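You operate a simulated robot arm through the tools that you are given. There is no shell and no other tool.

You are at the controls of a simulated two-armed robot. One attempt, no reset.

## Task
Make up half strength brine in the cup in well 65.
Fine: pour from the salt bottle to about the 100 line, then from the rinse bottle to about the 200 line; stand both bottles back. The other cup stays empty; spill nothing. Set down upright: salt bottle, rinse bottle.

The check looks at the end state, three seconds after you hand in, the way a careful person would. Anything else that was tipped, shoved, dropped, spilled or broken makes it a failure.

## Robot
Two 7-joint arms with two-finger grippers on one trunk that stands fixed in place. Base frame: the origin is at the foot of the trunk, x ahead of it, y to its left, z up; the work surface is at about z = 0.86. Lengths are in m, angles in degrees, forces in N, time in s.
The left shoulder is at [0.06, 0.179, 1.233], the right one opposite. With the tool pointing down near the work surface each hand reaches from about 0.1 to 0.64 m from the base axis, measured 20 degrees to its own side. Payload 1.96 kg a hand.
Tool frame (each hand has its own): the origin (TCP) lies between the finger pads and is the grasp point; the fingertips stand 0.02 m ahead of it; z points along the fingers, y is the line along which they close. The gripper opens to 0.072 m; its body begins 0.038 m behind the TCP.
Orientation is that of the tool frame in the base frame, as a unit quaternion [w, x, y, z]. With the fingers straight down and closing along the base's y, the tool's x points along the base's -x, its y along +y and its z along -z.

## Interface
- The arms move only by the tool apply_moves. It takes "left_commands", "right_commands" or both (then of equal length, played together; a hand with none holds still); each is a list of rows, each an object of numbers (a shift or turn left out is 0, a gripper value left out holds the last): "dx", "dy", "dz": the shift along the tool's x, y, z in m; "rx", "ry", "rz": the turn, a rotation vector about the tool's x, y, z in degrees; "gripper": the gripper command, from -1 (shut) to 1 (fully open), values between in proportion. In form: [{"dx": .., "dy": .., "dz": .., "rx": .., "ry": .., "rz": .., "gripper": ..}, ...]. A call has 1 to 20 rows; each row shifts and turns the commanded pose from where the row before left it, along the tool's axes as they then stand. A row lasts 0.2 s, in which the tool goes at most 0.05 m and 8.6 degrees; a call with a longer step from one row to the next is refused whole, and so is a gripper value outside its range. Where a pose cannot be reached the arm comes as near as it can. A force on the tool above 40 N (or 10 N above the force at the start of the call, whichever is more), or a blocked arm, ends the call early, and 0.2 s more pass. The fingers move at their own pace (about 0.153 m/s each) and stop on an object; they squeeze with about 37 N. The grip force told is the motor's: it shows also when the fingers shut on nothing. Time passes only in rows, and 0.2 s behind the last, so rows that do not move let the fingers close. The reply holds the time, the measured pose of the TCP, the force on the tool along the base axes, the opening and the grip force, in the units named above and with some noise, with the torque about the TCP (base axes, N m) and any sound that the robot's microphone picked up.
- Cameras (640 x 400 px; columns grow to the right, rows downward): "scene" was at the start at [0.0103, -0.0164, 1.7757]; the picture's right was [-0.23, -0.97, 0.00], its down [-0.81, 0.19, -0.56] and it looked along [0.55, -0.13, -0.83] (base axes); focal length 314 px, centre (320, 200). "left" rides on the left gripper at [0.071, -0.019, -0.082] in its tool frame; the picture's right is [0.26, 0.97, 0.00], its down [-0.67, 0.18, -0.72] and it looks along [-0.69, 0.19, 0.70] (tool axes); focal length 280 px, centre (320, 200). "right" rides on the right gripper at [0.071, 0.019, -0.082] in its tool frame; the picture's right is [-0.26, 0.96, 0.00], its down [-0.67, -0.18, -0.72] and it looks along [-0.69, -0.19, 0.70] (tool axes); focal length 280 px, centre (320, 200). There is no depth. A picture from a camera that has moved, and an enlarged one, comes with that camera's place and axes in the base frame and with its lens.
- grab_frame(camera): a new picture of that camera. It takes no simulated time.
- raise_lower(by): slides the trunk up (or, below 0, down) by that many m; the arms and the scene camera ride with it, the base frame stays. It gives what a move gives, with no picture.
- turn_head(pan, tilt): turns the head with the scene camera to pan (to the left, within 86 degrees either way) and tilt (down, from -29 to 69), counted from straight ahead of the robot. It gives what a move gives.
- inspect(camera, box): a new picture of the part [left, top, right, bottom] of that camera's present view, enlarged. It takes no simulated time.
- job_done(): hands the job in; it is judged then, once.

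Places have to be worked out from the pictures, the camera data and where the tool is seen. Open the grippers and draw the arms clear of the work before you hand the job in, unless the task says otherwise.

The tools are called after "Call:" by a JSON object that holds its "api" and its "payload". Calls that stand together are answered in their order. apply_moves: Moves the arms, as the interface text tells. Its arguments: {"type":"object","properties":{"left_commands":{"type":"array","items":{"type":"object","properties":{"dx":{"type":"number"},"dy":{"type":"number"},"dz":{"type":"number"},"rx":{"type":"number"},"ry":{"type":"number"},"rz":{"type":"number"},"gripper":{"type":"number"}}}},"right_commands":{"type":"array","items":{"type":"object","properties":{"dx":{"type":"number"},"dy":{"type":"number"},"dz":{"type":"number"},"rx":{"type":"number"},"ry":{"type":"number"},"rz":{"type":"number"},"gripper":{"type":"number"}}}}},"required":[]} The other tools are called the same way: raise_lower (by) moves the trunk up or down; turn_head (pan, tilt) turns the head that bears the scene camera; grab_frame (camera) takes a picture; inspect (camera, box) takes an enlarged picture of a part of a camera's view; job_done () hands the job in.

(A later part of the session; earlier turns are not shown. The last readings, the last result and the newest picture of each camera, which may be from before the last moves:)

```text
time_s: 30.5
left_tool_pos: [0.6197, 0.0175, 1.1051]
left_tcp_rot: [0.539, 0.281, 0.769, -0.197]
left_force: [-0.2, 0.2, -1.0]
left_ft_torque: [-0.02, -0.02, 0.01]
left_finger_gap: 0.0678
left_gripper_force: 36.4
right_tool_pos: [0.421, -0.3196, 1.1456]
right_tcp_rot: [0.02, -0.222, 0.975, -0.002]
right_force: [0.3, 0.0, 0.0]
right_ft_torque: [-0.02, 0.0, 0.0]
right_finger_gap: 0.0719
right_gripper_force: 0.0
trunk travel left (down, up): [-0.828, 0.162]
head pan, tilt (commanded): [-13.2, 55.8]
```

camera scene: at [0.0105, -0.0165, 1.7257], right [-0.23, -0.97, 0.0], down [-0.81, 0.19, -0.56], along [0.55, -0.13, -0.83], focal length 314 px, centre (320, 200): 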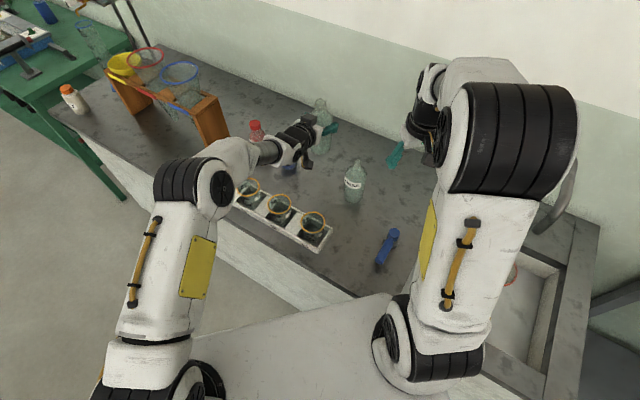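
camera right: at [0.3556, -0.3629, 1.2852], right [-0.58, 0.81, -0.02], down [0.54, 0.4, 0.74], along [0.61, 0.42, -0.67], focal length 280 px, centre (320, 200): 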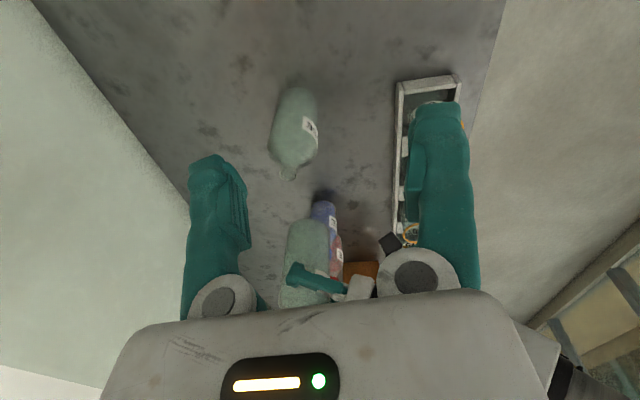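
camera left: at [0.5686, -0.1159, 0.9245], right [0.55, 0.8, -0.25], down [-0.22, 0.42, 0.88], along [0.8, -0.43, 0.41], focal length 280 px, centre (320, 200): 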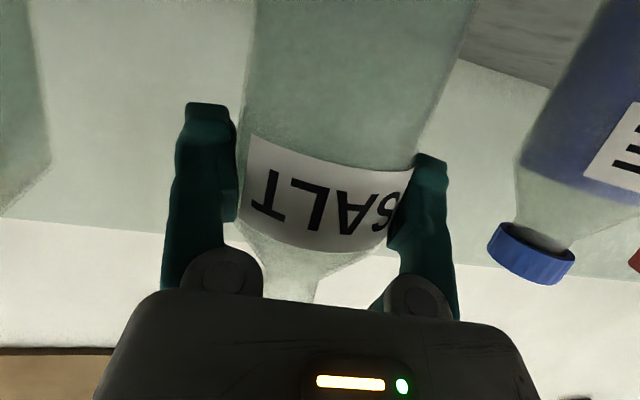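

The hand is at (0.620, 0.018, 1.105). I make the remaining small shift to the pour stance and check in the pictures.

Call:
{"api": "apply_moves", "payload": {"left_commands": [{"dx": 0.0152, "dy": 0.001, "dz": -0.02}, {"dx": 0.0152, "dy": 0.001, "dz": -0.02}, {}]}}

Call:
{"api": "grab_frame", "payload": {"camera": "scene"}}

Call:
{"api": "grab_frame", "payload": {"camera": "right"}}

Call:
{"api": "grab_frame", "payload": {"camera": "left"}}

```text
time_s: 31.3
left_tool_pos: [0.587, 0.05, 1.0904]
left_tcp_rot: [0.539, 0.28, 0.77, -0.196]
left_force: [-0.9, 1.2, -1.0]
left_ft_torque: [0.0, 0.03, 0.03]
left_finger_gap: 0.0675
left_gripper_force: 37.0
right_tool_pos: [0.4223, -0.3188, 1.146]
right_tcp_rot: [0.02, -0.222, 0.975, -0.002]
right_force: [-0.2, -0.1, -0.7]
right_ft_torque: [-0.01, -0.01, -0.01]
right_finger_gap: 0.0722
right_gripper_force: 0.1
trunk travel left (down, up): [-0.828, 0.162]
head pan, tilt (commanded): [-13.2, 55.8]
```

```text
taken
camera scene: at [0.0109, -0.0168, 1.7257], right [-0.23, -0.97, 0.0], down [-0.81, 0.19, -0.56], along [0.55, -0.13, -0.83], focal length 314 px, centre (320, 200)
```

scene: 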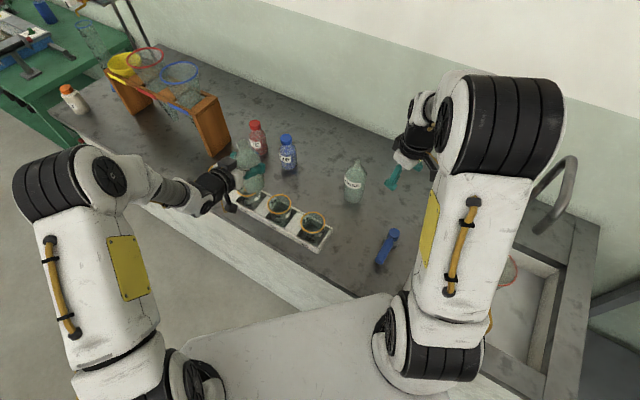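

```text
taken
camera right: at [0.3459, -0.3331, 1.2254], right [-0.18, 0.98, 0.0], down [0.66, 0.12, 0.74], along [0.73, 0.13, -0.67], focal length 280 px, centre (320, 200)
```

right: 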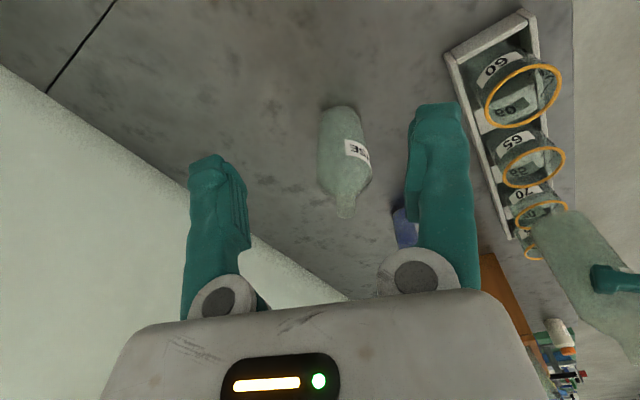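

```text
taken
camera left: at [0.4949, 0.1003, 1.0526], right [0.55, 0.8, -0.25], down [-0.22, 0.42, 0.88], along [0.8, -0.43, 0.41], focal length 280 px, centre (320, 200)
```

left: 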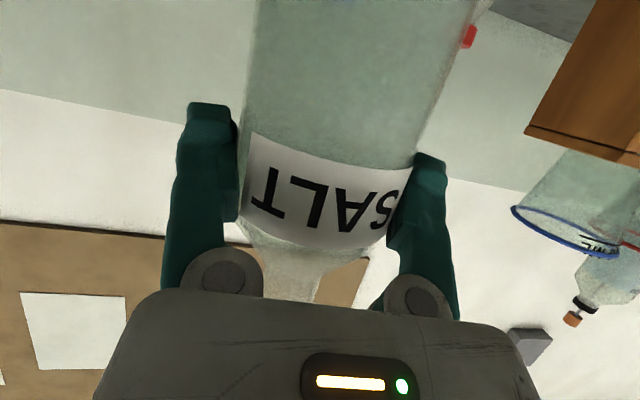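

The stance is right: the bottle is upright beside cup 65 and the mouth direction points over it. I begin tilting toward the cup, first to 40°.

Call:
{"api": "apply_moves", "payload": {"left_commands": [{"rx": -2.72, "rz": 7.52}, {"rx": -2.72, "rz": 7.52}, {"rx": -2.72, "rz": 7.52}, {"rx": -2.72, "rz": 7.52}, {"rx": -2.72, "rz": 7.52}, {}]}}

Call:
{"api": "inspect", "payload": {"camera": "scene", "box": [210, 120, 350, 240]}}

Call:
{"api": "inspect", "payload": {"camera": "right", "box": [420, 0, 640, 300]}}

```text
time_s: 32.7
left_tool_pos: [0.5853, 0.0517, 1.0884]
left_tcp_rot: [0.602, 0.449, 0.655, 0.079]
left_force: [0.1, 0.4, -0.4]
left_ft_torque: [0.01, 0.01, -0.01]
left_finger_gap: 0.0673
left_gripper_force: 36.7
right_tool_pos: [0.4223, -0.3178, 1.1455]
right_tcp_rot: [0.02, -0.222, 0.975, -0.002]
right_force: [0.1, 0.1, -0.5]
right_ft_torque: [0.01, 0.04, -0.03]
right_finger_gap: 0.0719
right_gripper_force: 0.1
trunk travel left (down, up): [-0.828, 0.162]
head pan, tilt (commanded): [-13.2, 55.8]
```

```text
3.33 times, centred on (280, 180) of scene
camera zoom: at [0.0105, -0.0161, 1.7257], right [-0.23, -0.97, 0.0], down [-0.81, 0.19, -0.56], along [0.55, -0.13, -0.83], focal length 1046 px, centre (453, 267)
```

zoom: 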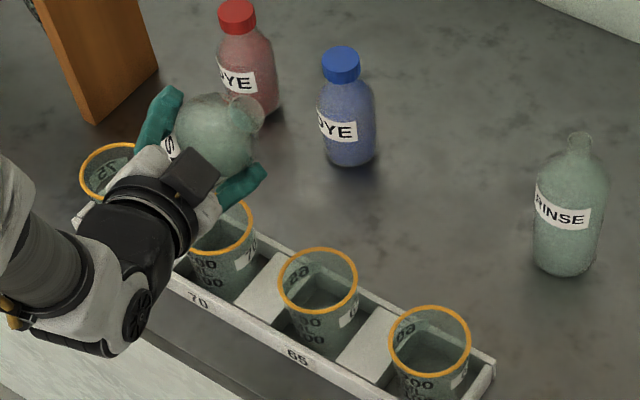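

```text
1.33 times, centred on (530, 150) of right
camera zoom: at [0.3457, -0.3326, 1.2256], right [-0.18, 0.98, 0.0], down [0.66, 0.12, 0.74], along [0.73, 0.13, -0.67], focal length 374 px, centre (40, 267)
```

zoom: 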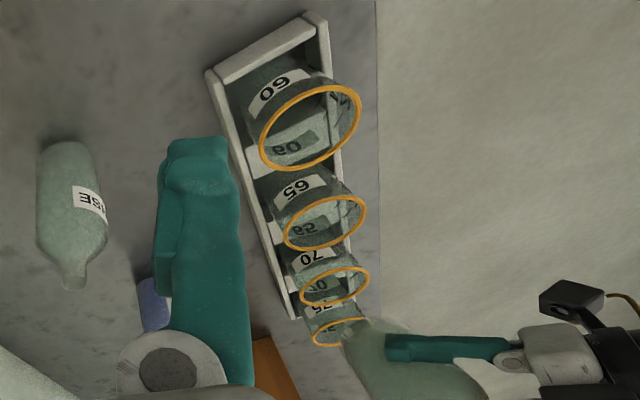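

The tilt is 40° and the geometry checks out: mouth predicted at (248, 119), seen at (245, 115). I tilt on to 64° and then look for flow.

Call:
{"api": "apply_moves", "payload": {"left_commands": [{"rx": -2.72, "rz": 7.52}, {"rx": -2.72, "rz": 7.52}, {"rx": -2.72, "rz": 7.52}, {}]}}

Call:
{"api": "inspect", "payload": {"camera": "scene", "box": [230, 130, 330, 230]}}

Call:
{"api": "inspect", "payload": {"camera": "right", "box": [440, 80, 640, 280]}}

Call:
{"api": "grab_frame", "payload": {"camera": "left"}}

```text
time_s: 33.7
left_tool_pos: [0.5862, 0.0514, 1.0887]
left_tcp_rot: [0.605, 0.525, 0.548, 0.241]
left_force: [-0.3, -0.4, -1.4]
left_ft_torque: [0.01, 0.03, 0.03]
left_finger_gap: 0.0672
left_gripper_force: 36.4
right_tool_pos: [0.4212, -0.318, 1.1473]
right_tcp_rot: [0.02, -0.222, 0.975, -0.002]
right_force: [0.8, 0.1, 0.2]
right_ft_torque: [0.02, 0.0, -0.03]
right_finger_gap: 0.072
right_gripper_force: 0.0
trunk travel left (down, up): [-0.828, 0.162]
head pan, tilt (commanded): [-13.2, 55.8]
```

```text
4.00 times, centred on (280, 180) of scene
camera zoom: at [0.0105, -0.0163, 1.7257], right [-0.23, -0.97, 0.0], down [-0.81, 0.19, -0.56], along [0.55, -0.13, -0.83], focal length 1255 px, centre (480, 280)
```

zoom: 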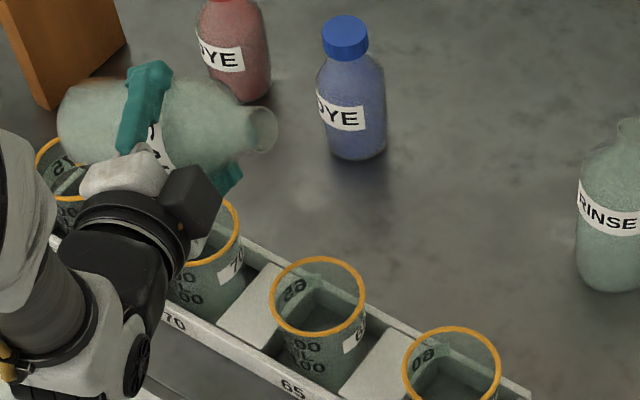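

```text
2.00 times, centred on (540, 180) of right
camera zoom: at [0.3456, -0.3327, 1.2256], right [-0.18, 0.98, 0.0], down [0.66, 0.12, 0.74], along [0.73, 0.13, -0.67], focal length 561 px, centre (-120, 240)
```

zoom: 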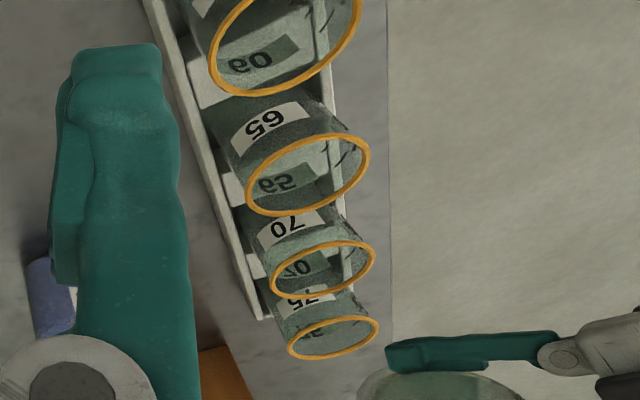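

```text
taken
camera left: at [0.5238, 0.1366, 1.0569], right [0.35, 0.55, 0.76], down [-0.79, -0.26, 0.55], along [0.5, -0.8, 0.35], focal length 280 px, centre (320, 200)
```

left: 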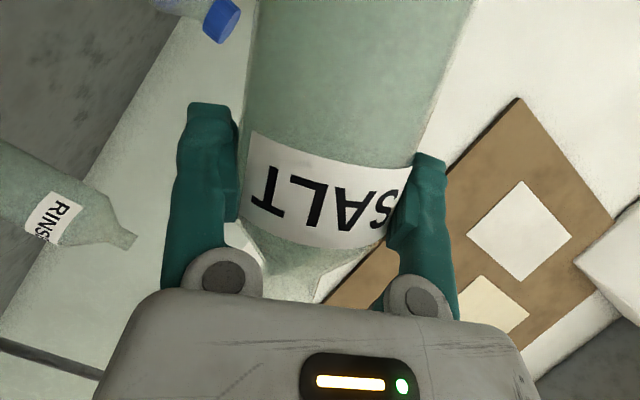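

There is no flow at 64°. I lower the bottle 3 cm to shorten the drop, then tilt on in small steps to 72° and look.

Call:
{"api": "apply_moves", "payload": {"left_commands": [{"dx": 0.0108, "dy": -0.0279, "dz": 0.0032}, {"rx": -1.36, "rz": 3.76}, {"rx": -1.36, "rz": 3.76}, {}]}}

Call:
{"api": "inspect", "payload": {"camera": "scene", "box": [230, 130, 330, 230]}}

Call:
{"api": "inspect", "payload": {"camera": "right", "box": [440, 80, 640, 280]}}

```text
time_s: 34.7
left_tool_pos: [0.5834, 0.0499, 1.0604]
left_tcp_rot: [0.601, 0.545, 0.507, 0.292]
left_force: [0.9, 0.4, -1.1]
left_ft_torque: [-0.03, 0.05, 0.0]
left_finger_gap: 0.0672
left_gripper_force: 36.6
right_tool_pos: [0.4218, -0.3188, 1.1455]
right_tcp_rot: [0.021, -0.222, 0.975, -0.002]
right_force: [1.1, 0.0, 0.0]
right_ft_torque: [0.01, -0.06, -0.02]
right_finger_gap: 0.0719
right_gripper_force: 0.0
trunk travel left (down, up): [-0.828, 0.162]
head pan, tilt (commanded): [-13.2, 55.8]
```

```text
4.00 times, centred on (280, 180) of scene
camera zoom: at [0.011, -0.0163, 1.7257], right [-0.23, -0.97, 0.0], down [-0.81, 0.19, -0.56], along [0.55, -0.13, -0.83], focal length 1255 px, centre (480, 280)
```

zoom: 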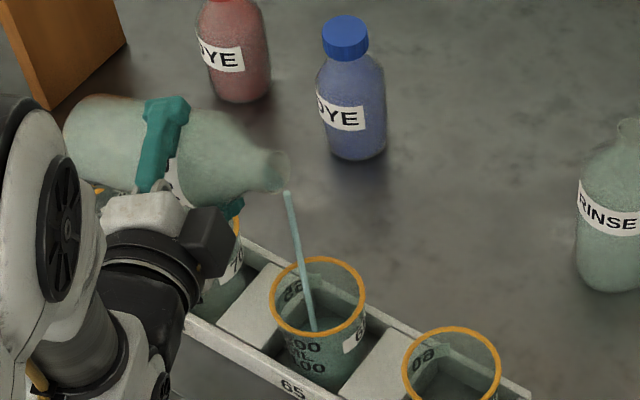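

```text
2.00 times, centred on (540, 180) of right
camera zoom: at [0.346, -0.3327, 1.2255], right [-0.18, 0.98, 0.0], down [0.66, 0.12, 0.74], along [0.73, 0.13, -0.67], focal length 561 px, centre (-120, 240)
```

zoom: 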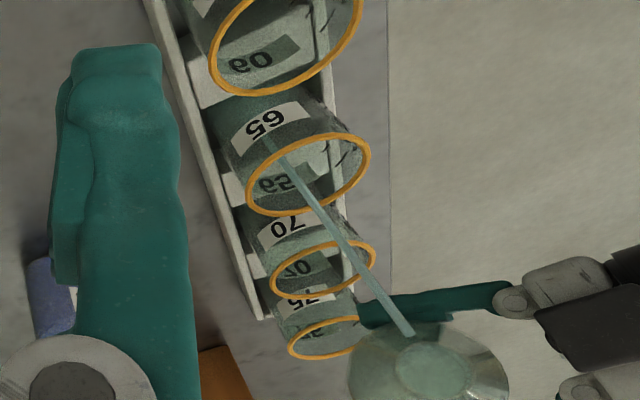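

Flow began at 72° and the stream falls inside cup 65. I hold there for two short rows and check the level.

Call:
{"api": "apply_moves", "payload": {"left_commands": [{}, {}]}}

Call:
{"api": "inspect", "payload": {"camera": "scene", "box": [250, 180, 310, 230]}}

Call:
{"api": "inspect", "payload": {"camera": "right", "box": [490, 100, 600, 200]}}

```text
time_s: 35.3
left_tool_pos: [0.5846, 0.051, 1.06]
left_tcp_rot: [0.602, 0.544, 0.507, 0.292]
left_force: [-0.1, -0.1, 0.0]
left_ft_torque: [-0.01, 0.02, 0.04]
left_finger_gap: 0.0674
left_gripper_force: 37.1
right_tool_pos: [0.421, -0.319, 1.1461]
right_tcp_rot: [0.021, -0.222, 0.975, -0.004]
right_force: [-0.2, 0.1, 0.3]
right_ft_torque: [0.03, 0.0, 0.0]
right_finger_gap: 0.0718
right_gripper_force: 0.0
trunk travel left (down, up): [-0.828, 0.162]
head pan, tilt (commanded): [-13.2, 55.8]
```

```text
8.00 times, centred on (280, 205) of scene
camera zoom: at [0.0107, -0.0164, 1.7257], right [-0.23, -0.97, 0.0], down [-0.81, 0.19, -0.56], along [0.55, -0.13, -0.83], focal length 2509 px, centre (640, 160)
```

zoom: 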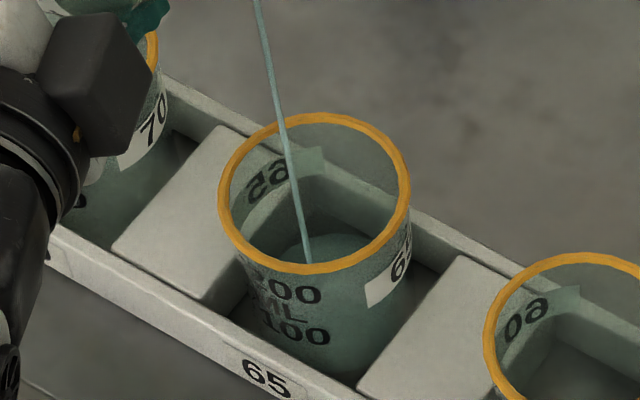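

```text
4.00 times, centred on (545, 150) of right
camera zoom: at [0.3457, -0.3328, 1.2255], right [-0.18, 0.98, 0.0], down [0.66, 0.12, 0.74], along [0.73, 0.13, -0.67], focal length 1122 px, centre (-580, 400)
```

zoom: 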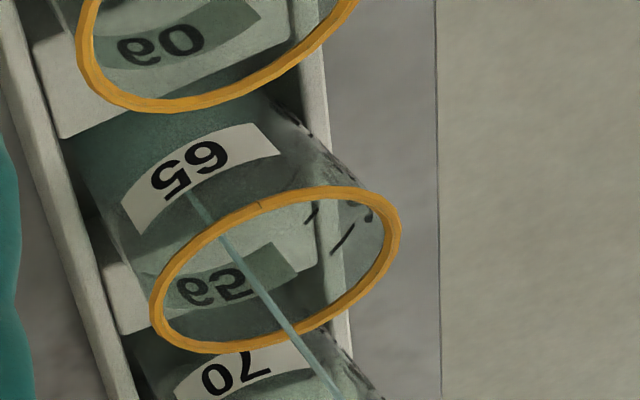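

The liquid surface is just visible low in the cup. From the scene geometry, the 100 mark is at about z=0.896 and the 200 mark at about z=0.926, and the surface is currently near 0.876. I hold a bit longer.

Call:
{"api": "apply_moves", "payload": {"left_commands": [{}, {}, {}]}}

Call:
{"api": "inspect", "payload": {"camera": "scene", "box": [250, 180, 310, 230]}}

```text
time_s: 36.1
left_tool_pos: [0.583, 0.0512, 1.059]
left_tcp_rot: [0.601, 0.544, 0.507, 0.293]
left_force: [-0.3, -0.8, -0.8]
left_ft_torque: [-0.01, 0.04, -0.01]
left_finger_gap: 0.0674
left_gripper_force: 37.1
right_tool_pos: [0.4226, -0.3185, 1.1466]
right_tcp_rot: [0.02, -0.223, 0.975, -0.002]
right_force: [-0.4, 0.7, -0.2]
right_ft_torque: [0.03, -0.03, 0.0]
right_finger_gap: 0.0718
right_gripper_force: 0.1
trunk travel left (down, up): [-0.828, 0.162]
head pan, tilt (commanded): [-13.2, 55.8]
```

```text
8.00 times, centred on (280, 205) of scene
camera zoom: at [0.0105, -0.0164, 1.7257], right [-0.23, -0.97, 0.0], down [-0.81, 0.19, -0.56], along [0.55, -0.13, -0.83], focal length 2509 px, centre (640, 160)
```

zoom: 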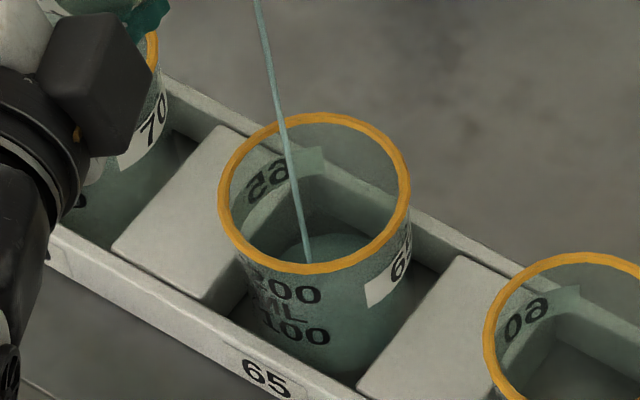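

The level is rising only slowly. I hold for 1.6 s more at this gentle flow and compare.

Call:
{"api": "apply_moves", "payload": {"left_commands": [{}, {}, {}, {}, {}, {}, {}]}}

Call:
{"api": "inspect", "payload": {"camera": "scene", "box": [250, 180, 310, 230]}}

Call:
{"api": "inspect", "payload": {"camera": "scene", "box": [230, 130, 330, 230]}}

```text
time_s: 37.7
left_tool_pos: [0.5831, 0.0505, 1.0599]
left_tcp_rot: [0.601, 0.544, 0.507, 0.294]
left_force: [0.3, -0.2, -1.4]
left_ft_torque: [0.0, 0.03, 0.01]
left_finger_gap: 0.0673
left_gripper_force: 37.3
right_tool_pos: [0.4211, -0.3184, 1.1459]
right_tcp_rot: [0.021, -0.222, 0.975, -0.003]
right_force: [0.1, 0.6, 0.2]
right_ft_torque: [0.03, 0.01, 0.02]
right_finger_gap: 0.072
right_gripper_force: 0.0
trunk travel left (down, up): [-0.828, 0.162]
head pan, tilt (commanded): [-13.2, 55.8]
```

```text
8.00 times, centred on (280, 205) of scene
camera zoom: at [0.0106, -0.0164, 1.7257], right [-0.23, -0.97, 0.0], down [-0.81, 0.19, -0.56], along [0.55, -0.13, -0.83], focal length 2509 px, centre (640, 160)
```

zoom: 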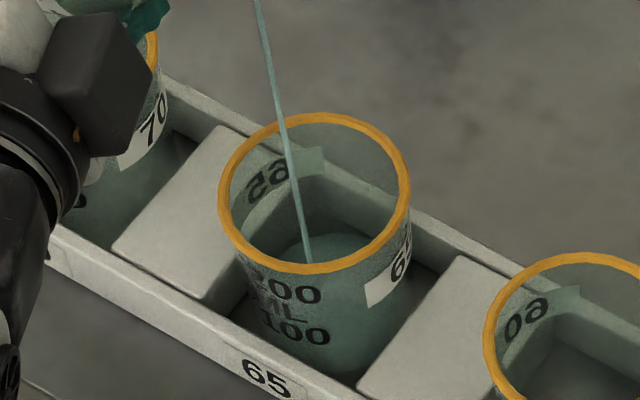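

```text
4.00 times, centred on (280, 180) of scene
camera zoom: at [0.0106, -0.0164, 1.7257], right [-0.23, -0.97, 0.0], down [-0.81, 0.19, -0.56], along [0.55, -0.13, -0.83], focal length 1255 px, centre (480, 280)
```

zoom: 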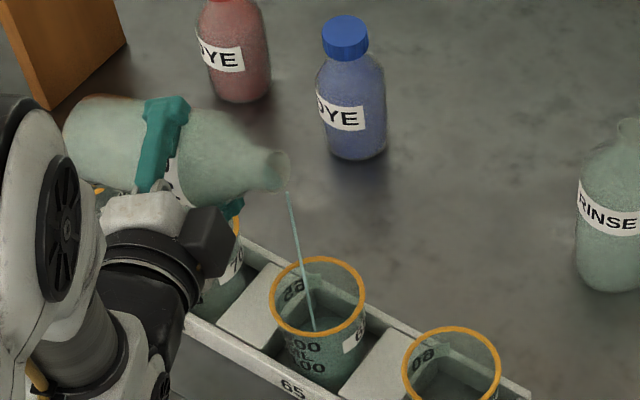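

The stream is thinning as the bottle's level drops. I tilt 4° more to about 76° and hold.

Call:
{"api": "apply_moves", "payload": {"left_commands": [{"rx": -1.36, "rz": 3.76}, {}, {}]}}

Call:
{"api": "inspect", "payload": {"camera": "scene", "box": [250, 180, 310, 230]}}

Call:
{"api": "inspect", "payload": {"camera": "right", "box": [490, 100, 600, 200]}}

```text
time_s: 38.5
left_tool_pos: [0.584, 0.051, 1.0604]
left_tcp_rot: [0.597, 0.555, 0.485, 0.317]
left_force: [0.1, 0.2, -0.9]
left_ft_torque: [0.0, 0.0, 0.02]
left_finger_gap: 0.0672
left_gripper_force: 37.3
right_tool_pos: [0.4224, -0.3188, 1.1456]
right_tcp_rot: [0.02, -0.223, 0.975, -0.002]
right_force: [0.8, -0.3, 0.6]
right_ft_torque: [-0.01, 0.03, -0.01]
right_finger_gap: 0.0719
right_gripper_force: 0.1
trunk travel left (down, up): [-0.828, 0.162]
head pan, tilt (commanded): [-13.2, 55.8]
```

```text
8.00 times, centred on (280, 205) of scene
camera zoom: at [0.0105, -0.0164, 1.7257], right [-0.23, -0.97, 0.0], down [-0.81, 0.19, -0.56], along [0.55, -0.13, -0.83], focal length 2509 px, centre (640, 160)
```

zoom: 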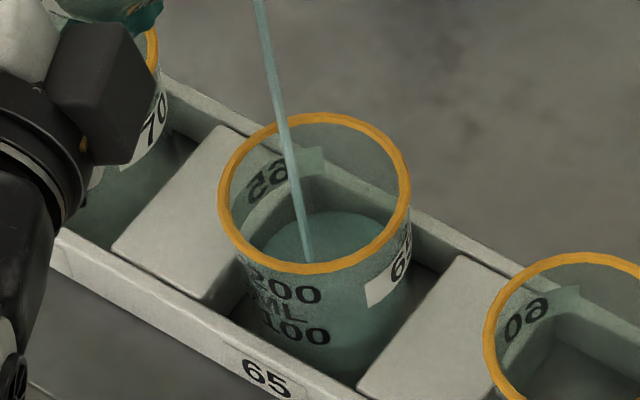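

```text
4.00 times, centred on (545, 150) of right
camera zoom: at [0.3457, -0.3328, 1.2256], right [-0.18, 0.98, 0.0], down [0.66, 0.12, 0.74], along [0.73, 0.13, -0.67], focal length 1122 px, centre (-580, 400)
```

zoom: 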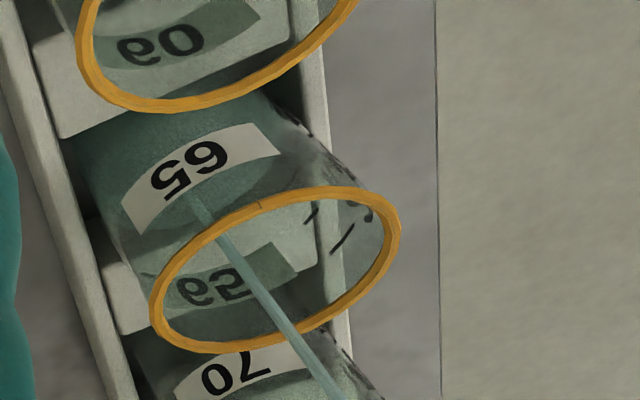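

The surface has risen quickly: its back edge moved from row 233 to 212, which I read as z≈0.891, or about 80 mL. I tilt back 8° to pause the flow and read the level carefully.

Call:
{"api": "apply_moves", "payload": {"left_commands": [{"rx": 2.72, "rz": -7.52}]}}

Call:
{"api": "inspect", "payload": {"camera": "scene", "box": [265, 185, 300, 215]}}

Call:
{"api": "inspect", "payload": {"camera": "scene", "box": [230, 130, 330, 230]}}

Call:
{"api": "inspect", "payload": {"camera": "right", "box": [505, 115, 575, 185]}}

```text
time_s: 38.9
left_tool_pos: [0.5847, 0.0494, 1.0602]
left_tcp_rot: [0.604, 0.534, 0.528, 0.266]
left_force: [-0.5, 0.2, -0.7]
left_ft_torque: [0.0, 0.03, 0.03]
left_finger_gap: 0.0672
left_gripper_force: 37.2
right_tool_pos: [0.4214, -0.3179, 1.1461]
right_tcp_rot: [0.021, -0.222, 0.975, -0.002]
right_force: [0.1, 0.5, -0.2]
right_ft_torque: [-0.02, -0.02, 0.02]
right_finger_gap: 0.0719
right_gripper_force: 0.0
trunk travel left (down, up): [-0.828, 0.162]
head pan, tilt (commanded): [-13.2, 55.8]
```

```text
13.33 times, centred on (282, 200) of scene
camera zoom: at [0.0103, -0.016, 1.7257], right [-0.23, -0.97, 0.0], down [-0.81, 0.19, -0.56], along [0.55, -0.13, -0.83], focal length 4182 px, centre (820, 200)
```

zoom: 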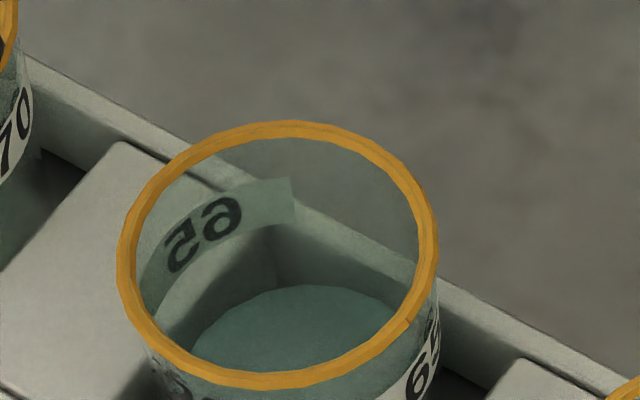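

```text
4.00 times, centred on (280, 180) of scene
camera zoom: at [0.0103, -0.016, 1.7257], right [-0.23, -0.97, 0.0], down [-0.81, 0.19, -0.56], along [0.55, -0.13, -0.83], focal length 1255 px, centre (480, 280)
```

zoom: 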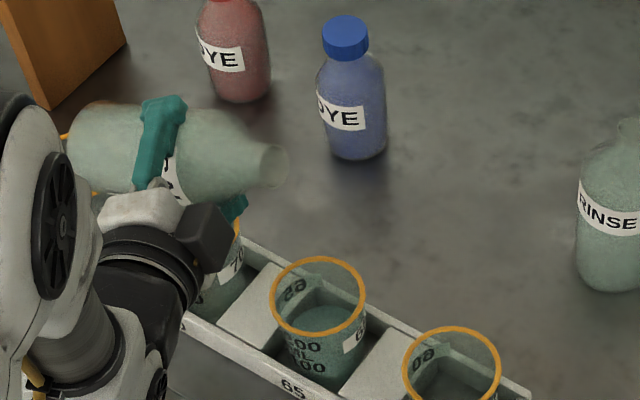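

```text
5.71 times, centred on (540, 150) of right
camera zoom: at [0.3455, -0.3325, 1.2257], right [-0.18, 0.98, 0.0], down [0.66, 0.12, 0.74], along [0.73, 0.13, -0.67], focal length 1602 px, centre (-937, 486)
```

zoom: 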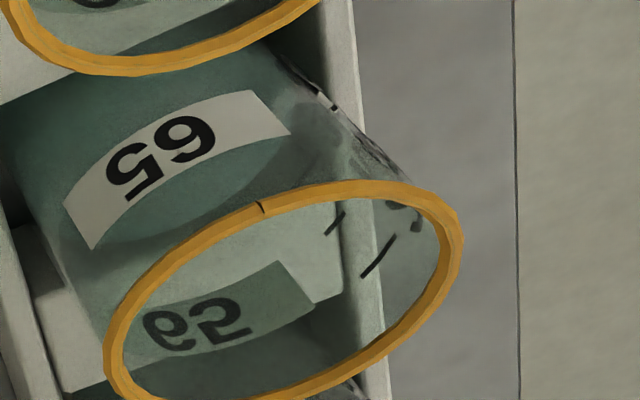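

Flow has stopped cleanly with no drips. I zoom on the front wall of the cup to compare the liquid line with the printed 100 mark.

Call:
{"api": "inspect", "payload": {"camera": "scene", "box": [262, 203, 302, 228]}}

Call:
{"api": "inspect", "payload": {"camera": "scene", "box": [295, 210, 335, 245]}}

```text
16.00 times, centred on (282, 216) of scene
camera zoom: at [0.0103, -0.016, 1.7257], right [-0.23, -0.97, 0.0], down [-0.81, 0.19, -0.56], along [0.55, -0.13, -0.83], focal length 5019 px, centre (928, -48)
```

zoom: 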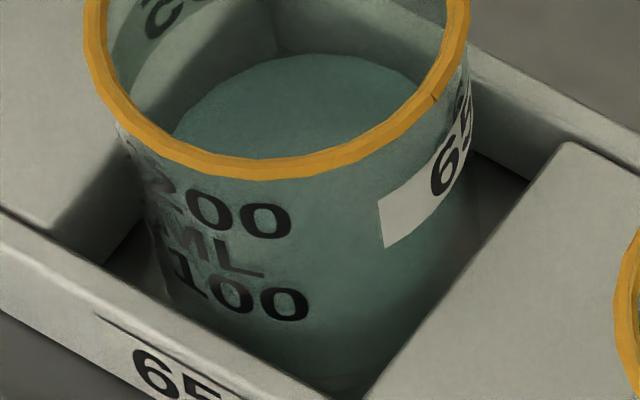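

```text
11.43 times, centred on (315, 228) of scene
camera zoom: at [0.0103, -0.016, 1.7257], right [-0.23, -0.97, 0.0], down [-0.81, 0.19, -0.56], along [0.55, -0.13, -0.83], focal length 3585 px, centre (377, -114)
```

zoom: 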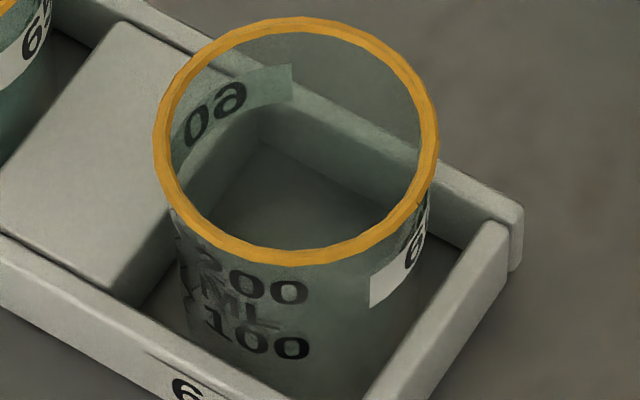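

By the geometry (front edge of the surface at the printed "100", fitted inner radius about 0.029), the cup is at about 100 mL. I raise the bottle and stand it upright again in hand, then take a lower look at the cup.

Call:
{"api": "apply_moves", "payload": {"left_commands": [{"dx": -0.0089, "dy": 0.0232, "dz": -0.0032}, {"dx": -0.0089, "dy": 0.0232, "dz": -0.0032}, {"rx": 2.72, "rz": -7.52}, {"rx": 2.72, "rz": -7.52}, {"rx": 2.72, "rz": -7.52}, {"rx": 2.72, "rz": -7.52}, {"rx": 2.72, "rz": -7.52}, {"rx": 2.72, "rz": -7.52}, {"rx": 2.72, "rz": -7.52}, {"rx": 2.72, "rz": -7.52}, {"rx": 1.36, "rz": -3.76}, {}]}}

Call:
{"api": "grab_frame", "payload": {"camera": "scene"}}

Call:
{"api": "inspect", "payload": {"camera": "scene", "box": [250, 180, 310, 230]}}

```text
time_s: 41.5
left_tool_pos: [0.5861, 0.0505, 1.1095]
left_tcp_rot: [0.538, 0.28, 0.77, -0.197]
left_force: [0.5, -0.4, -1.4]
left_ft_torque: [-0.02, 0.04, -0.01]
left_finger_gap: 0.067
left_gripper_force: 36.3
right_tool_pos: [0.4217, -0.3179, 1.1464]
right_tcp_rot: [0.02, -0.222, 0.975, -0.003]
right_force: [0.5, -0.3, -0.2]
right_ft_torque: [0.01, -0.02, 0.01]
right_finger_gap: 0.0721
right_gripper_force: 0.2
trunk travel left (down, up): [-0.828, 0.162]
head pan, tilt (commanded): [-13.2, 55.8]
```

```text
taken
camera scene: at [0.0105, -0.0165, 1.7257], right [-0.23, -0.97, 0.0], down [-0.81, 0.19, -0.56], along [0.55, -0.13, -0.83], focal length 314 px, centre (320, 200)
```

scene: 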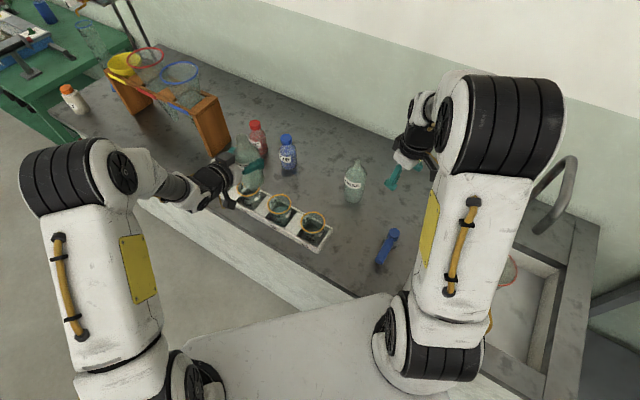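

```text
8.00 times, centred on (280, 205) of scene
camera zoom: at [0.0105, -0.0165, 1.7257], right [-0.23, -0.97, 0.0], down [-0.81, 0.19, -0.56], along [0.55, -0.13, -0.83], focal length 2509 px, centre (640, 160)
```

zoom: 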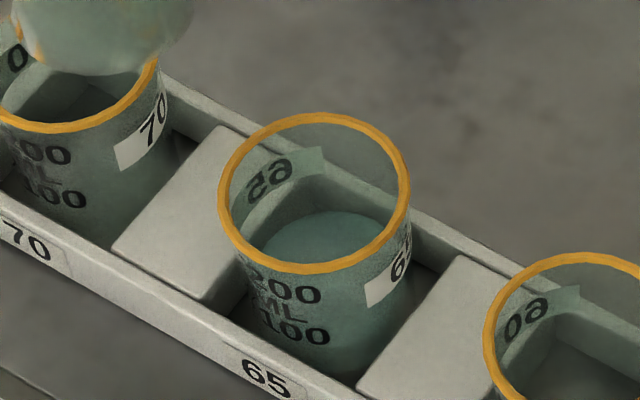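

Cup 65 holds a clear pool and nothing dripped. Keeping the bottle safely below its pour angle, I swing the left hand to a front-left viewpoint, where the cup's marks face its camera.

Call:
{"api": "apply_moves", "payload": {"left_commands": [{"ry": 8}, {"ry": 8}, {"ry": 8}, {"ry": 8}, {"ry": 8}, {"rx": -3.75, "rz": -6.5}, {"rx": -3.75, "rz": -6.5}, {"rx": -3.75, "rz": -6.5}, {"rx": -3.75, "rz": -6.5}, {"dx": 0.0403, "dy": 0.0181, "dz": -0.0025}, {"dx": 0.0403, "dy": 0.0181, "dz": -0.0025}, {"dx": 0.0403, "dy": 0.0181, "dz": -0.0025}, {"dx": 0.0403, "dy": 0.0181, "dz": -0.0025}, {"dx": 0.0403, "dy": 0.0181, "dz": -0.0025}, {}]}}

Call:
{"api": "grab_frame", "payload": {"camera": "left"}}

Call:
{"api": "grab_frame", "payload": {"camera": "scene"}}

```text
time_s: 44.7
left_tool_pos: [0.4207, 0.1735, 1.0197]
left_tcp_rot: [0.258, 0.083, 0.962, -0.022]
left_force: [-0.7, -0.3, -0.9]
left_ft_torque: [0.0, 0.03, 0.0]
left_finger_gap: 0.0666
left_gripper_force: 36.5
right_tool_pos: [0.4218, -0.3201, 1.146]
right_tcp_rot: [0.02, -0.222, 0.975, -0.003]
right_force: [-0.7, -0.3, -0.8]
right_ft_torque: [-0.01, -0.04, 0.0]
right_finger_gap: 0.0719
right_gripper_force: 0.0
trunk travel left (down, up): [-0.828, 0.162]
head pan, tilt (commanded): [-13.2, 55.8]
```

```text
taken
camera left: at [0.3156, 0.1719, 1.0565], right [-0.06, 0.99, -0.13], down [0.26, 0.14, 0.96], along [0.97, 0.02, -0.26], focal length 280 px, centre (320, 200)
```

left: 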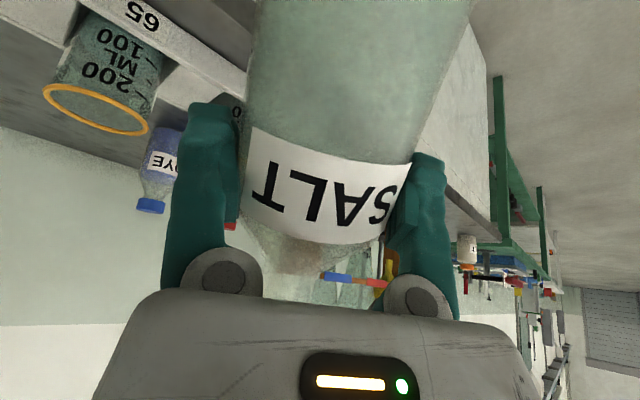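

```text
taken
camera scene: at [0.0107, -0.0172, 1.7257], right [-0.23, -0.97, 0.0], down [-0.81, 0.19, -0.56], along [0.55, -0.13, -0.83], focal length 314 px, centre (320, 200)
```

scene: 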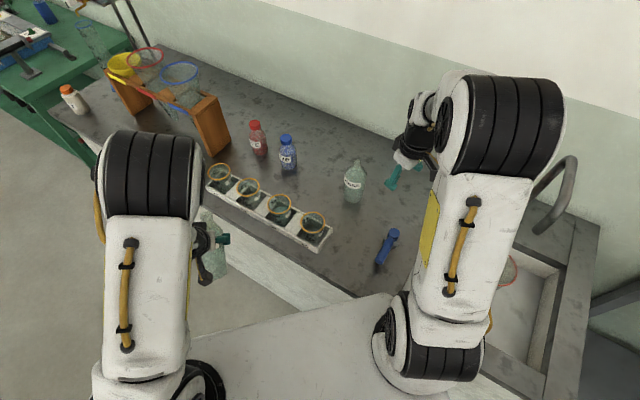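

The cup is now seen side-on at the top left of the left camera's view (upside down). I zoom in on it to read the level against the marks.

Call:
{"api": "inspect", "payload": {"camera": "left", "box": [30, 0, 190, 140]}}

Call:
{"api": "inspect", "payload": {"camera": "left", "box": [60, 0, 170, 90]}}

```text
2.86 times, centred on (110, 70) of left
camera zoom: at [0.3156, 0.1719, 1.0565], right [-0.06, 0.99, -0.13], down [0.26, 0.14, 0.96], along [0.97, 0.02, -0.26], focal length 801 px, centre (920, 571)
```

zoom: 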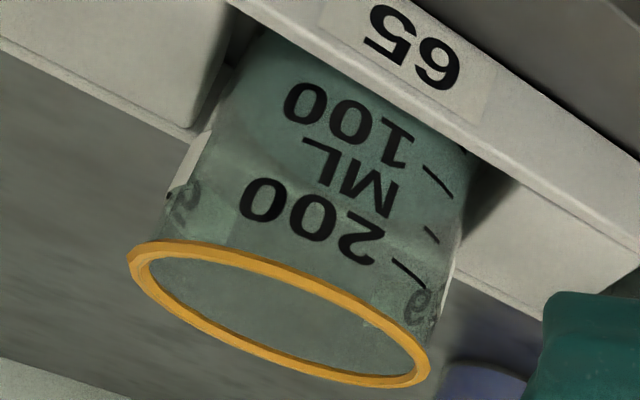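

```text
4.44 times, centred on (115, 45) of left
camera zoom: at [0.3156, 0.1719, 1.0565], right [-0.06, 0.99, -0.13], down [0.26, 0.14, 0.96], along [0.97, 0.02, -0.26], focal length 1246 px, centre (1231, 889)
```

zoom: 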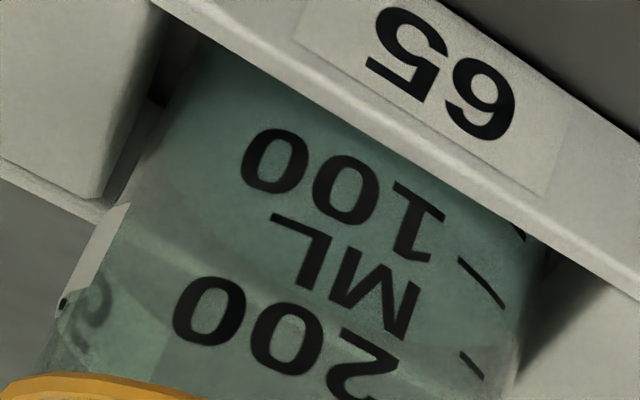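

The ticks are visible: long ones at 100 and 200 and a short one at 150. I zoom once more to find the liquid line.

Call:
{"api": "inspect", "payload": {"camera": "left", "box": [75, 5, 155, 60]}}

Call:
{"api": "inspect", "payload": {"camera": "left", "box": [120, 20, 160, 60]}}

Call:
{"api": "inspect", "payload": {"camera": "left", "box": [70, 15, 110, 65]}}

```text
7.27 times, centred on (115, 32) of left
camera zoom: at [0.3156, 0.1719, 1.0565], right [-0.06, 0.99, -0.13], down [0.26, 0.14, 0.96], along [0.97, 0.02, -0.26], focal length 2039 px, centre (1811, 1418)
```

zoom: 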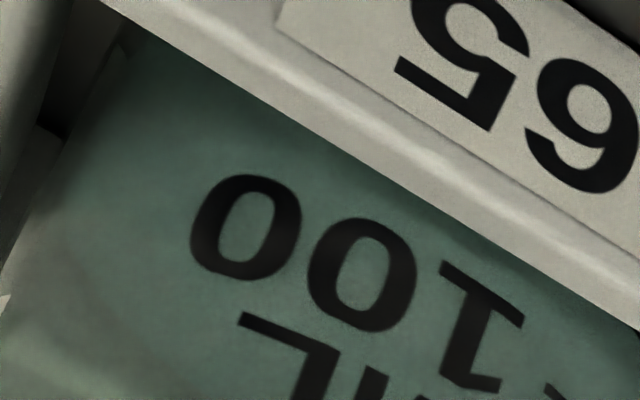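

```text
10.00 times, centred on (140, 40) of left
camera zoom: at [0.3156, 0.1719, 1.0565], right [-0.06, 0.99, -0.13], down [0.26, 0.14, 0.96], along [0.97, 0.02, -0.26], focal length 2804 px, centre (2120, 1800)
```

zoom: 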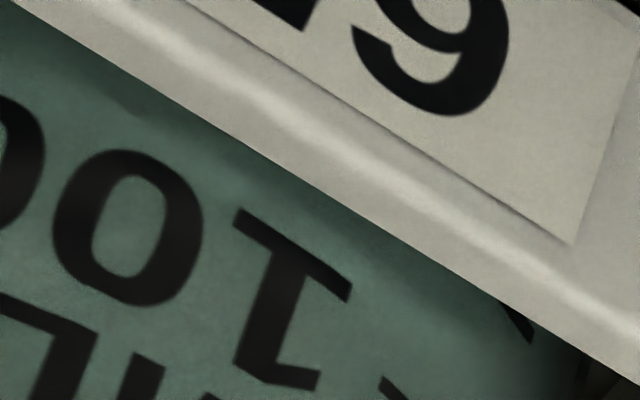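

```text
8.00 times, centred on (90, 40) of left
camera zoom: at [0.3156, 0.1719, 1.0565], right [-0.06, 0.99, -0.13], down [0.26, 0.14, 0.96], along [0.97, 0.02, -0.26], focal length 2243 px, centre (2160, 1480)
```

zoom: 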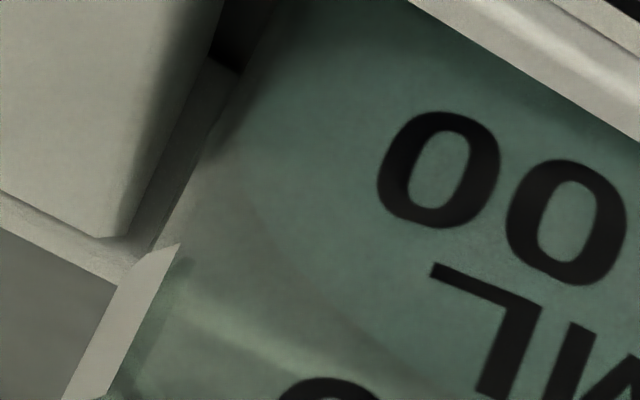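

The liquid's front edge sits below the 100 tick, so I estimate 75–85 mL: about 20 mL short. I retrace to the pour stance to add a little more.

Call:
{"api": "apply_moves", "payload": {"left_commands": [{"dx": -0.0403, "dy": -0.0181, "dz": 0.0025}, {"dx": -0.0403, "dy": -0.0181, "dz": 0.0025}, {"dx": -0.0403, "dy": -0.0181, "dz": 0.0025}, {"dx": -0.0403, "dy": -0.0181, "dz": 0.0025}, {"dx": -0.0403, "dy": -0.0181, "dz": 0.0025}, {"rx": 3.75, "rz": 6.5}, {"rx": 3.75, "rz": 6.5}, {"rx": 3.75, "rz": 6.5}, {"rx": 3.75, "rz": 6.5}, {"ry": -8}, {"ry": -8}, {"ry": -8}, {"ry": -8}, {"ry": -8}, {}]}}

Call:
{"api": "apply_moves", "payload": {"left_commands": [{"rx": -2.72, "rz": 7.52}, {"rx": -2.72, "rz": 7.52}, {"rx": -2.72, "rz": 7.52}, {"rx": -2.72, "rz": 7.52}, {"rx": -2.72, "rz": 7.52}, {"rx": -2.72, "rz": 7.52}, {"rx": -2.72, "rz": 7.52}, {"rx": -2.72, "rz": 7.52}, {"rx": -1.36, "rz": 3.76}, {"dx": 0.0089, "dy": -0.0232, "dz": 0.0032}, {"dx": 0.0089, "dy": -0.0232, "dz": 0.0032}, {}]}}

Call:
{"api": "inspect", "payload": {"camera": "scene", "box": [230, 130, 330, 230]}}

Call:
{"api": "inspect", "payload": {"camera": "scene", "box": [265, 185, 300, 215]}}

```text
time_s: 47.9
left_tool_pos: [0.5843, 0.0491, 1.1093]
left_tcp_rot: [0.54, 0.281, 0.769, -0.197]
left_force: [-0.2, -0.1, -0.6]
left_ft_torque: [-0.01, 0.02, 0.02]
left_finger_gap: 0.0666
left_gripper_force: 37.3
right_tool_pos: [0.4203, -0.3196, 1.1461]
right_tcp_rot: [0.021, -0.222, 0.975, -0.003]
right_force: [-0.2, 0.2, 0.2]
right_ft_torque: [-0.02, -0.01, 0.0]
right_finger_gap: 0.072
right_gripper_force: 0.1
trunk travel left (down, up): [-0.828, 0.162]
head pan, tilt (commanded): [-13.2, 55.8]
```

```text
time_s: 50.5
left_tool_pos: [0.5837, 0.0512, 1.0618]
left_tcp_rot: [0.604, 0.534, 0.528, 0.267]
left_force: [0.4, 0.4, -0.2]
left_ft_torque: [-0.01, 0.03, -0.03]
left_finger_gap: 0.0662
left_gripper_force: 37.5
right_tool_pos: [0.4211, -0.3188, 1.1472]
right_tcp_rot: [0.02, -0.222, 0.975, -0.003]
right_force: [0.0, -0.2, 0.3]
right_ft_torque: [-0.02, -0.01, 0.06]
right_finger_gap: 0.0722
right_gripper_force: 0.1
trunk travel left (down, up): [-0.828, 0.162]
head pan, tilt (commanded): [-13.2, 55.8]
```

```text
4.00 times, centred on (280, 180) of scene
camera zoom: at [0.0099, -0.0163, 1.7257], right [-0.23, -0.97, 0.0], down [-0.81, 0.19, -0.56], along [0.55, -0.13, -0.83], focal length 1255 px, centre (480, 280)
```

zoom: 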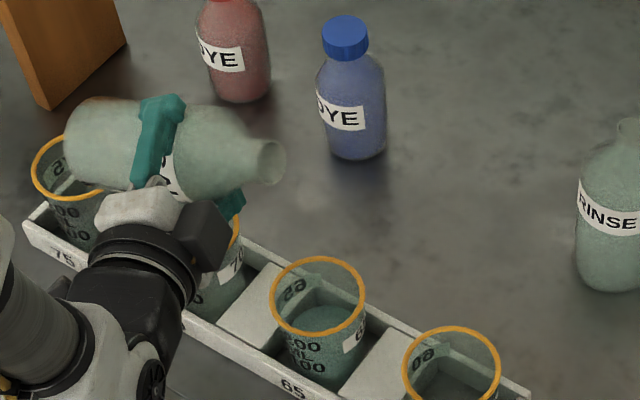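

```text
13.33 times, centred on (282, 200) of scene
camera zoom: at [0.0099, -0.0163, 1.7257], right [-0.23, -0.97, 0.0], down [-0.81, 0.19, -0.56], along [0.55, -0.13, -0.83], focal length 4182 px, centre (820, 200)
```

zoom: 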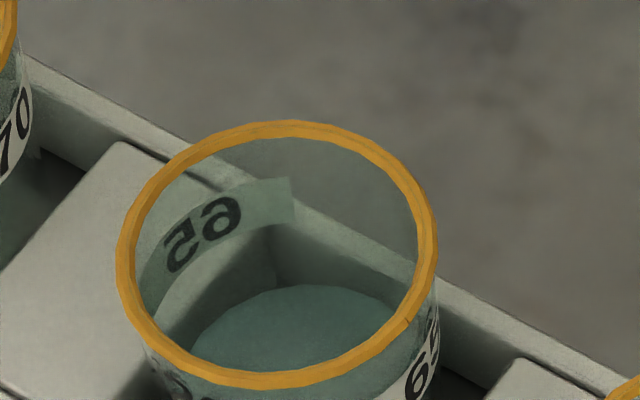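

I'm back at 68° with no flow and the level unchanged. I tilt to 74° in small steps and hold briefly.

Call:
{"api": "apply_moves", "payload": {"left_commands": [{"rx": -1.36, "rz": 3.76}, {"rx": -0.68, "rz": 1.88}, {}]}}

Call:
{"api": "inspect", "payload": {"camera": "scene", "box": [265, 185, 300, 215]}}

Call:
{"api": "inspect", "payload": {"camera": "scene", "box": [230, 130, 330, 230]}}

```text
time_s: 51.3
left_tool_pos: [0.5841, 0.0507, 1.0604]
left_tcp_rot: [0.599, 0.55, 0.496, 0.306]
left_force: [-0.5, -0.3, -0.8]
left_ft_torque: [-0.01, 0.02, 0.03]
left_finger_gap: 0.0661
left_gripper_force: 37.2
right_tool_pos: [0.4215, -0.319, 1.146]
right_tcp_rot: [0.02, -0.222, 0.975, -0.002]
right_force: [0.3, 1.0, 1.0]
right_ft_torque: [0.0, -0.02, -0.01]
right_finger_gap: 0.0721
right_gripper_force: 0.1
trunk travel left (down, up): [-0.828, 0.162]
head pan, tilt (commanded): [-13.2, 55.8]
```

```text
13.33 times, centred on (282, 200) of scene
camera zoom: at [0.0107, -0.0162, 1.7257], right [-0.23, -0.97, 0.0], down [-0.81, 0.19, -0.56], along [0.55, -0.13, -0.83], focal length 4182 px, centre (820, 200)
```

zoom: 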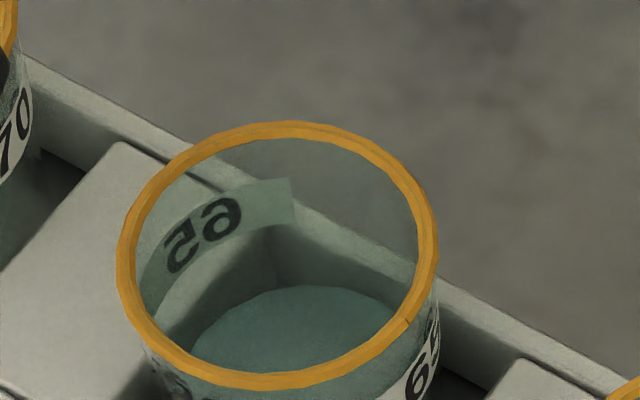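

```text
4.00 times, centred on (280, 180) of scene
camera zoom: at [0.0107, -0.0162, 1.7257], right [-0.23, -0.97, 0.0], down [-0.81, 0.19, -0.56], along [0.55, -0.13, -0.83], focal length 1255 px, centre (480, 280)
```

zoom: 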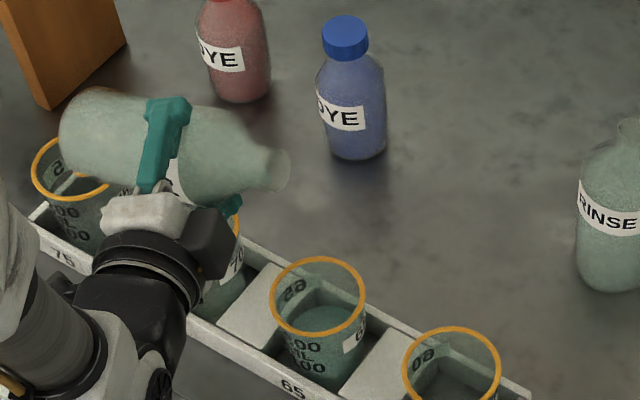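

There is no flow yet at 74°. I go to about 77.5°.

Call:
{"api": "apply_moves", "payload": {"left_commands": [{"rx": -0.68, "rz": 1.88}, {"rx": -0.51, "rz": 1.41}]}}

Call:
{"api": "inspect", "payload": {"camera": "scene", "box": [265, 185, 300, 215]}}

Call:
{"api": "inspect", "payload": {"camera": "scene", "box": [230, 130, 330, 230]}}

```text
time_s: 51.9
left_tool_pos: [0.5846, 0.0512, 1.0589]
left_tcp_rot: [0.596, 0.557, 0.477, 0.328]
left_force: [0.2, -0.6, 0.1]
left_ft_torque: [-0.01, 0.06, -0.02]
left_finger_gap: 0.0664
left_gripper_force: 36.8
right_tool_pos: [0.4216, -0.3182, 1.146]
right_tcp_rot: [0.02, -0.222, 0.975, -0.003]
right_force: [-0.1, 0.5, 0.1]
right_ft_torque: [-0.01, 0.01, -0.03]
right_finger_gap: 0.0719
right_gripper_force: 0.0
trunk travel left (down, up): [-0.828, 0.162]
head pan, tilt (commanded): [-13.2, 55.8]
```

```text
13.33 times, centred on (282, 200) of scene
camera zoom: at [0.0106, -0.0165, 1.7257], right [-0.23, -0.97, 0.0], down [-0.81, 0.19, -0.56], along [0.55, -0.13, -0.83], focal length 4182 px, centre (820, 200)
```

zoom: 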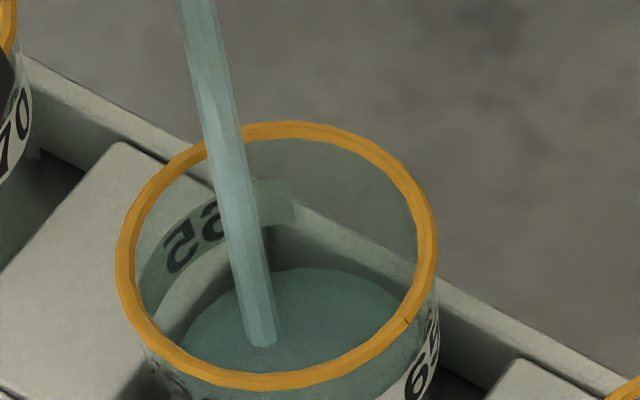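

```text
4.00 times, centred on (280, 180) of scene
camera zoom: at [0.0106, -0.0165, 1.7257], right [-0.23, -0.97, 0.0], down [-0.81, 0.19, -0.56], along [0.55, -0.13, -0.83], focal length 1255 px, centre (480, 280)
```

zoom: 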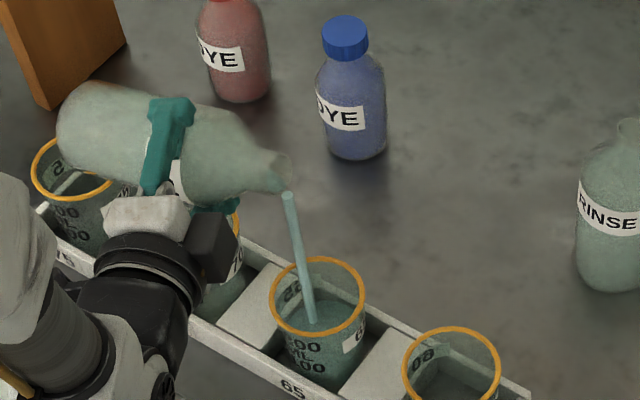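

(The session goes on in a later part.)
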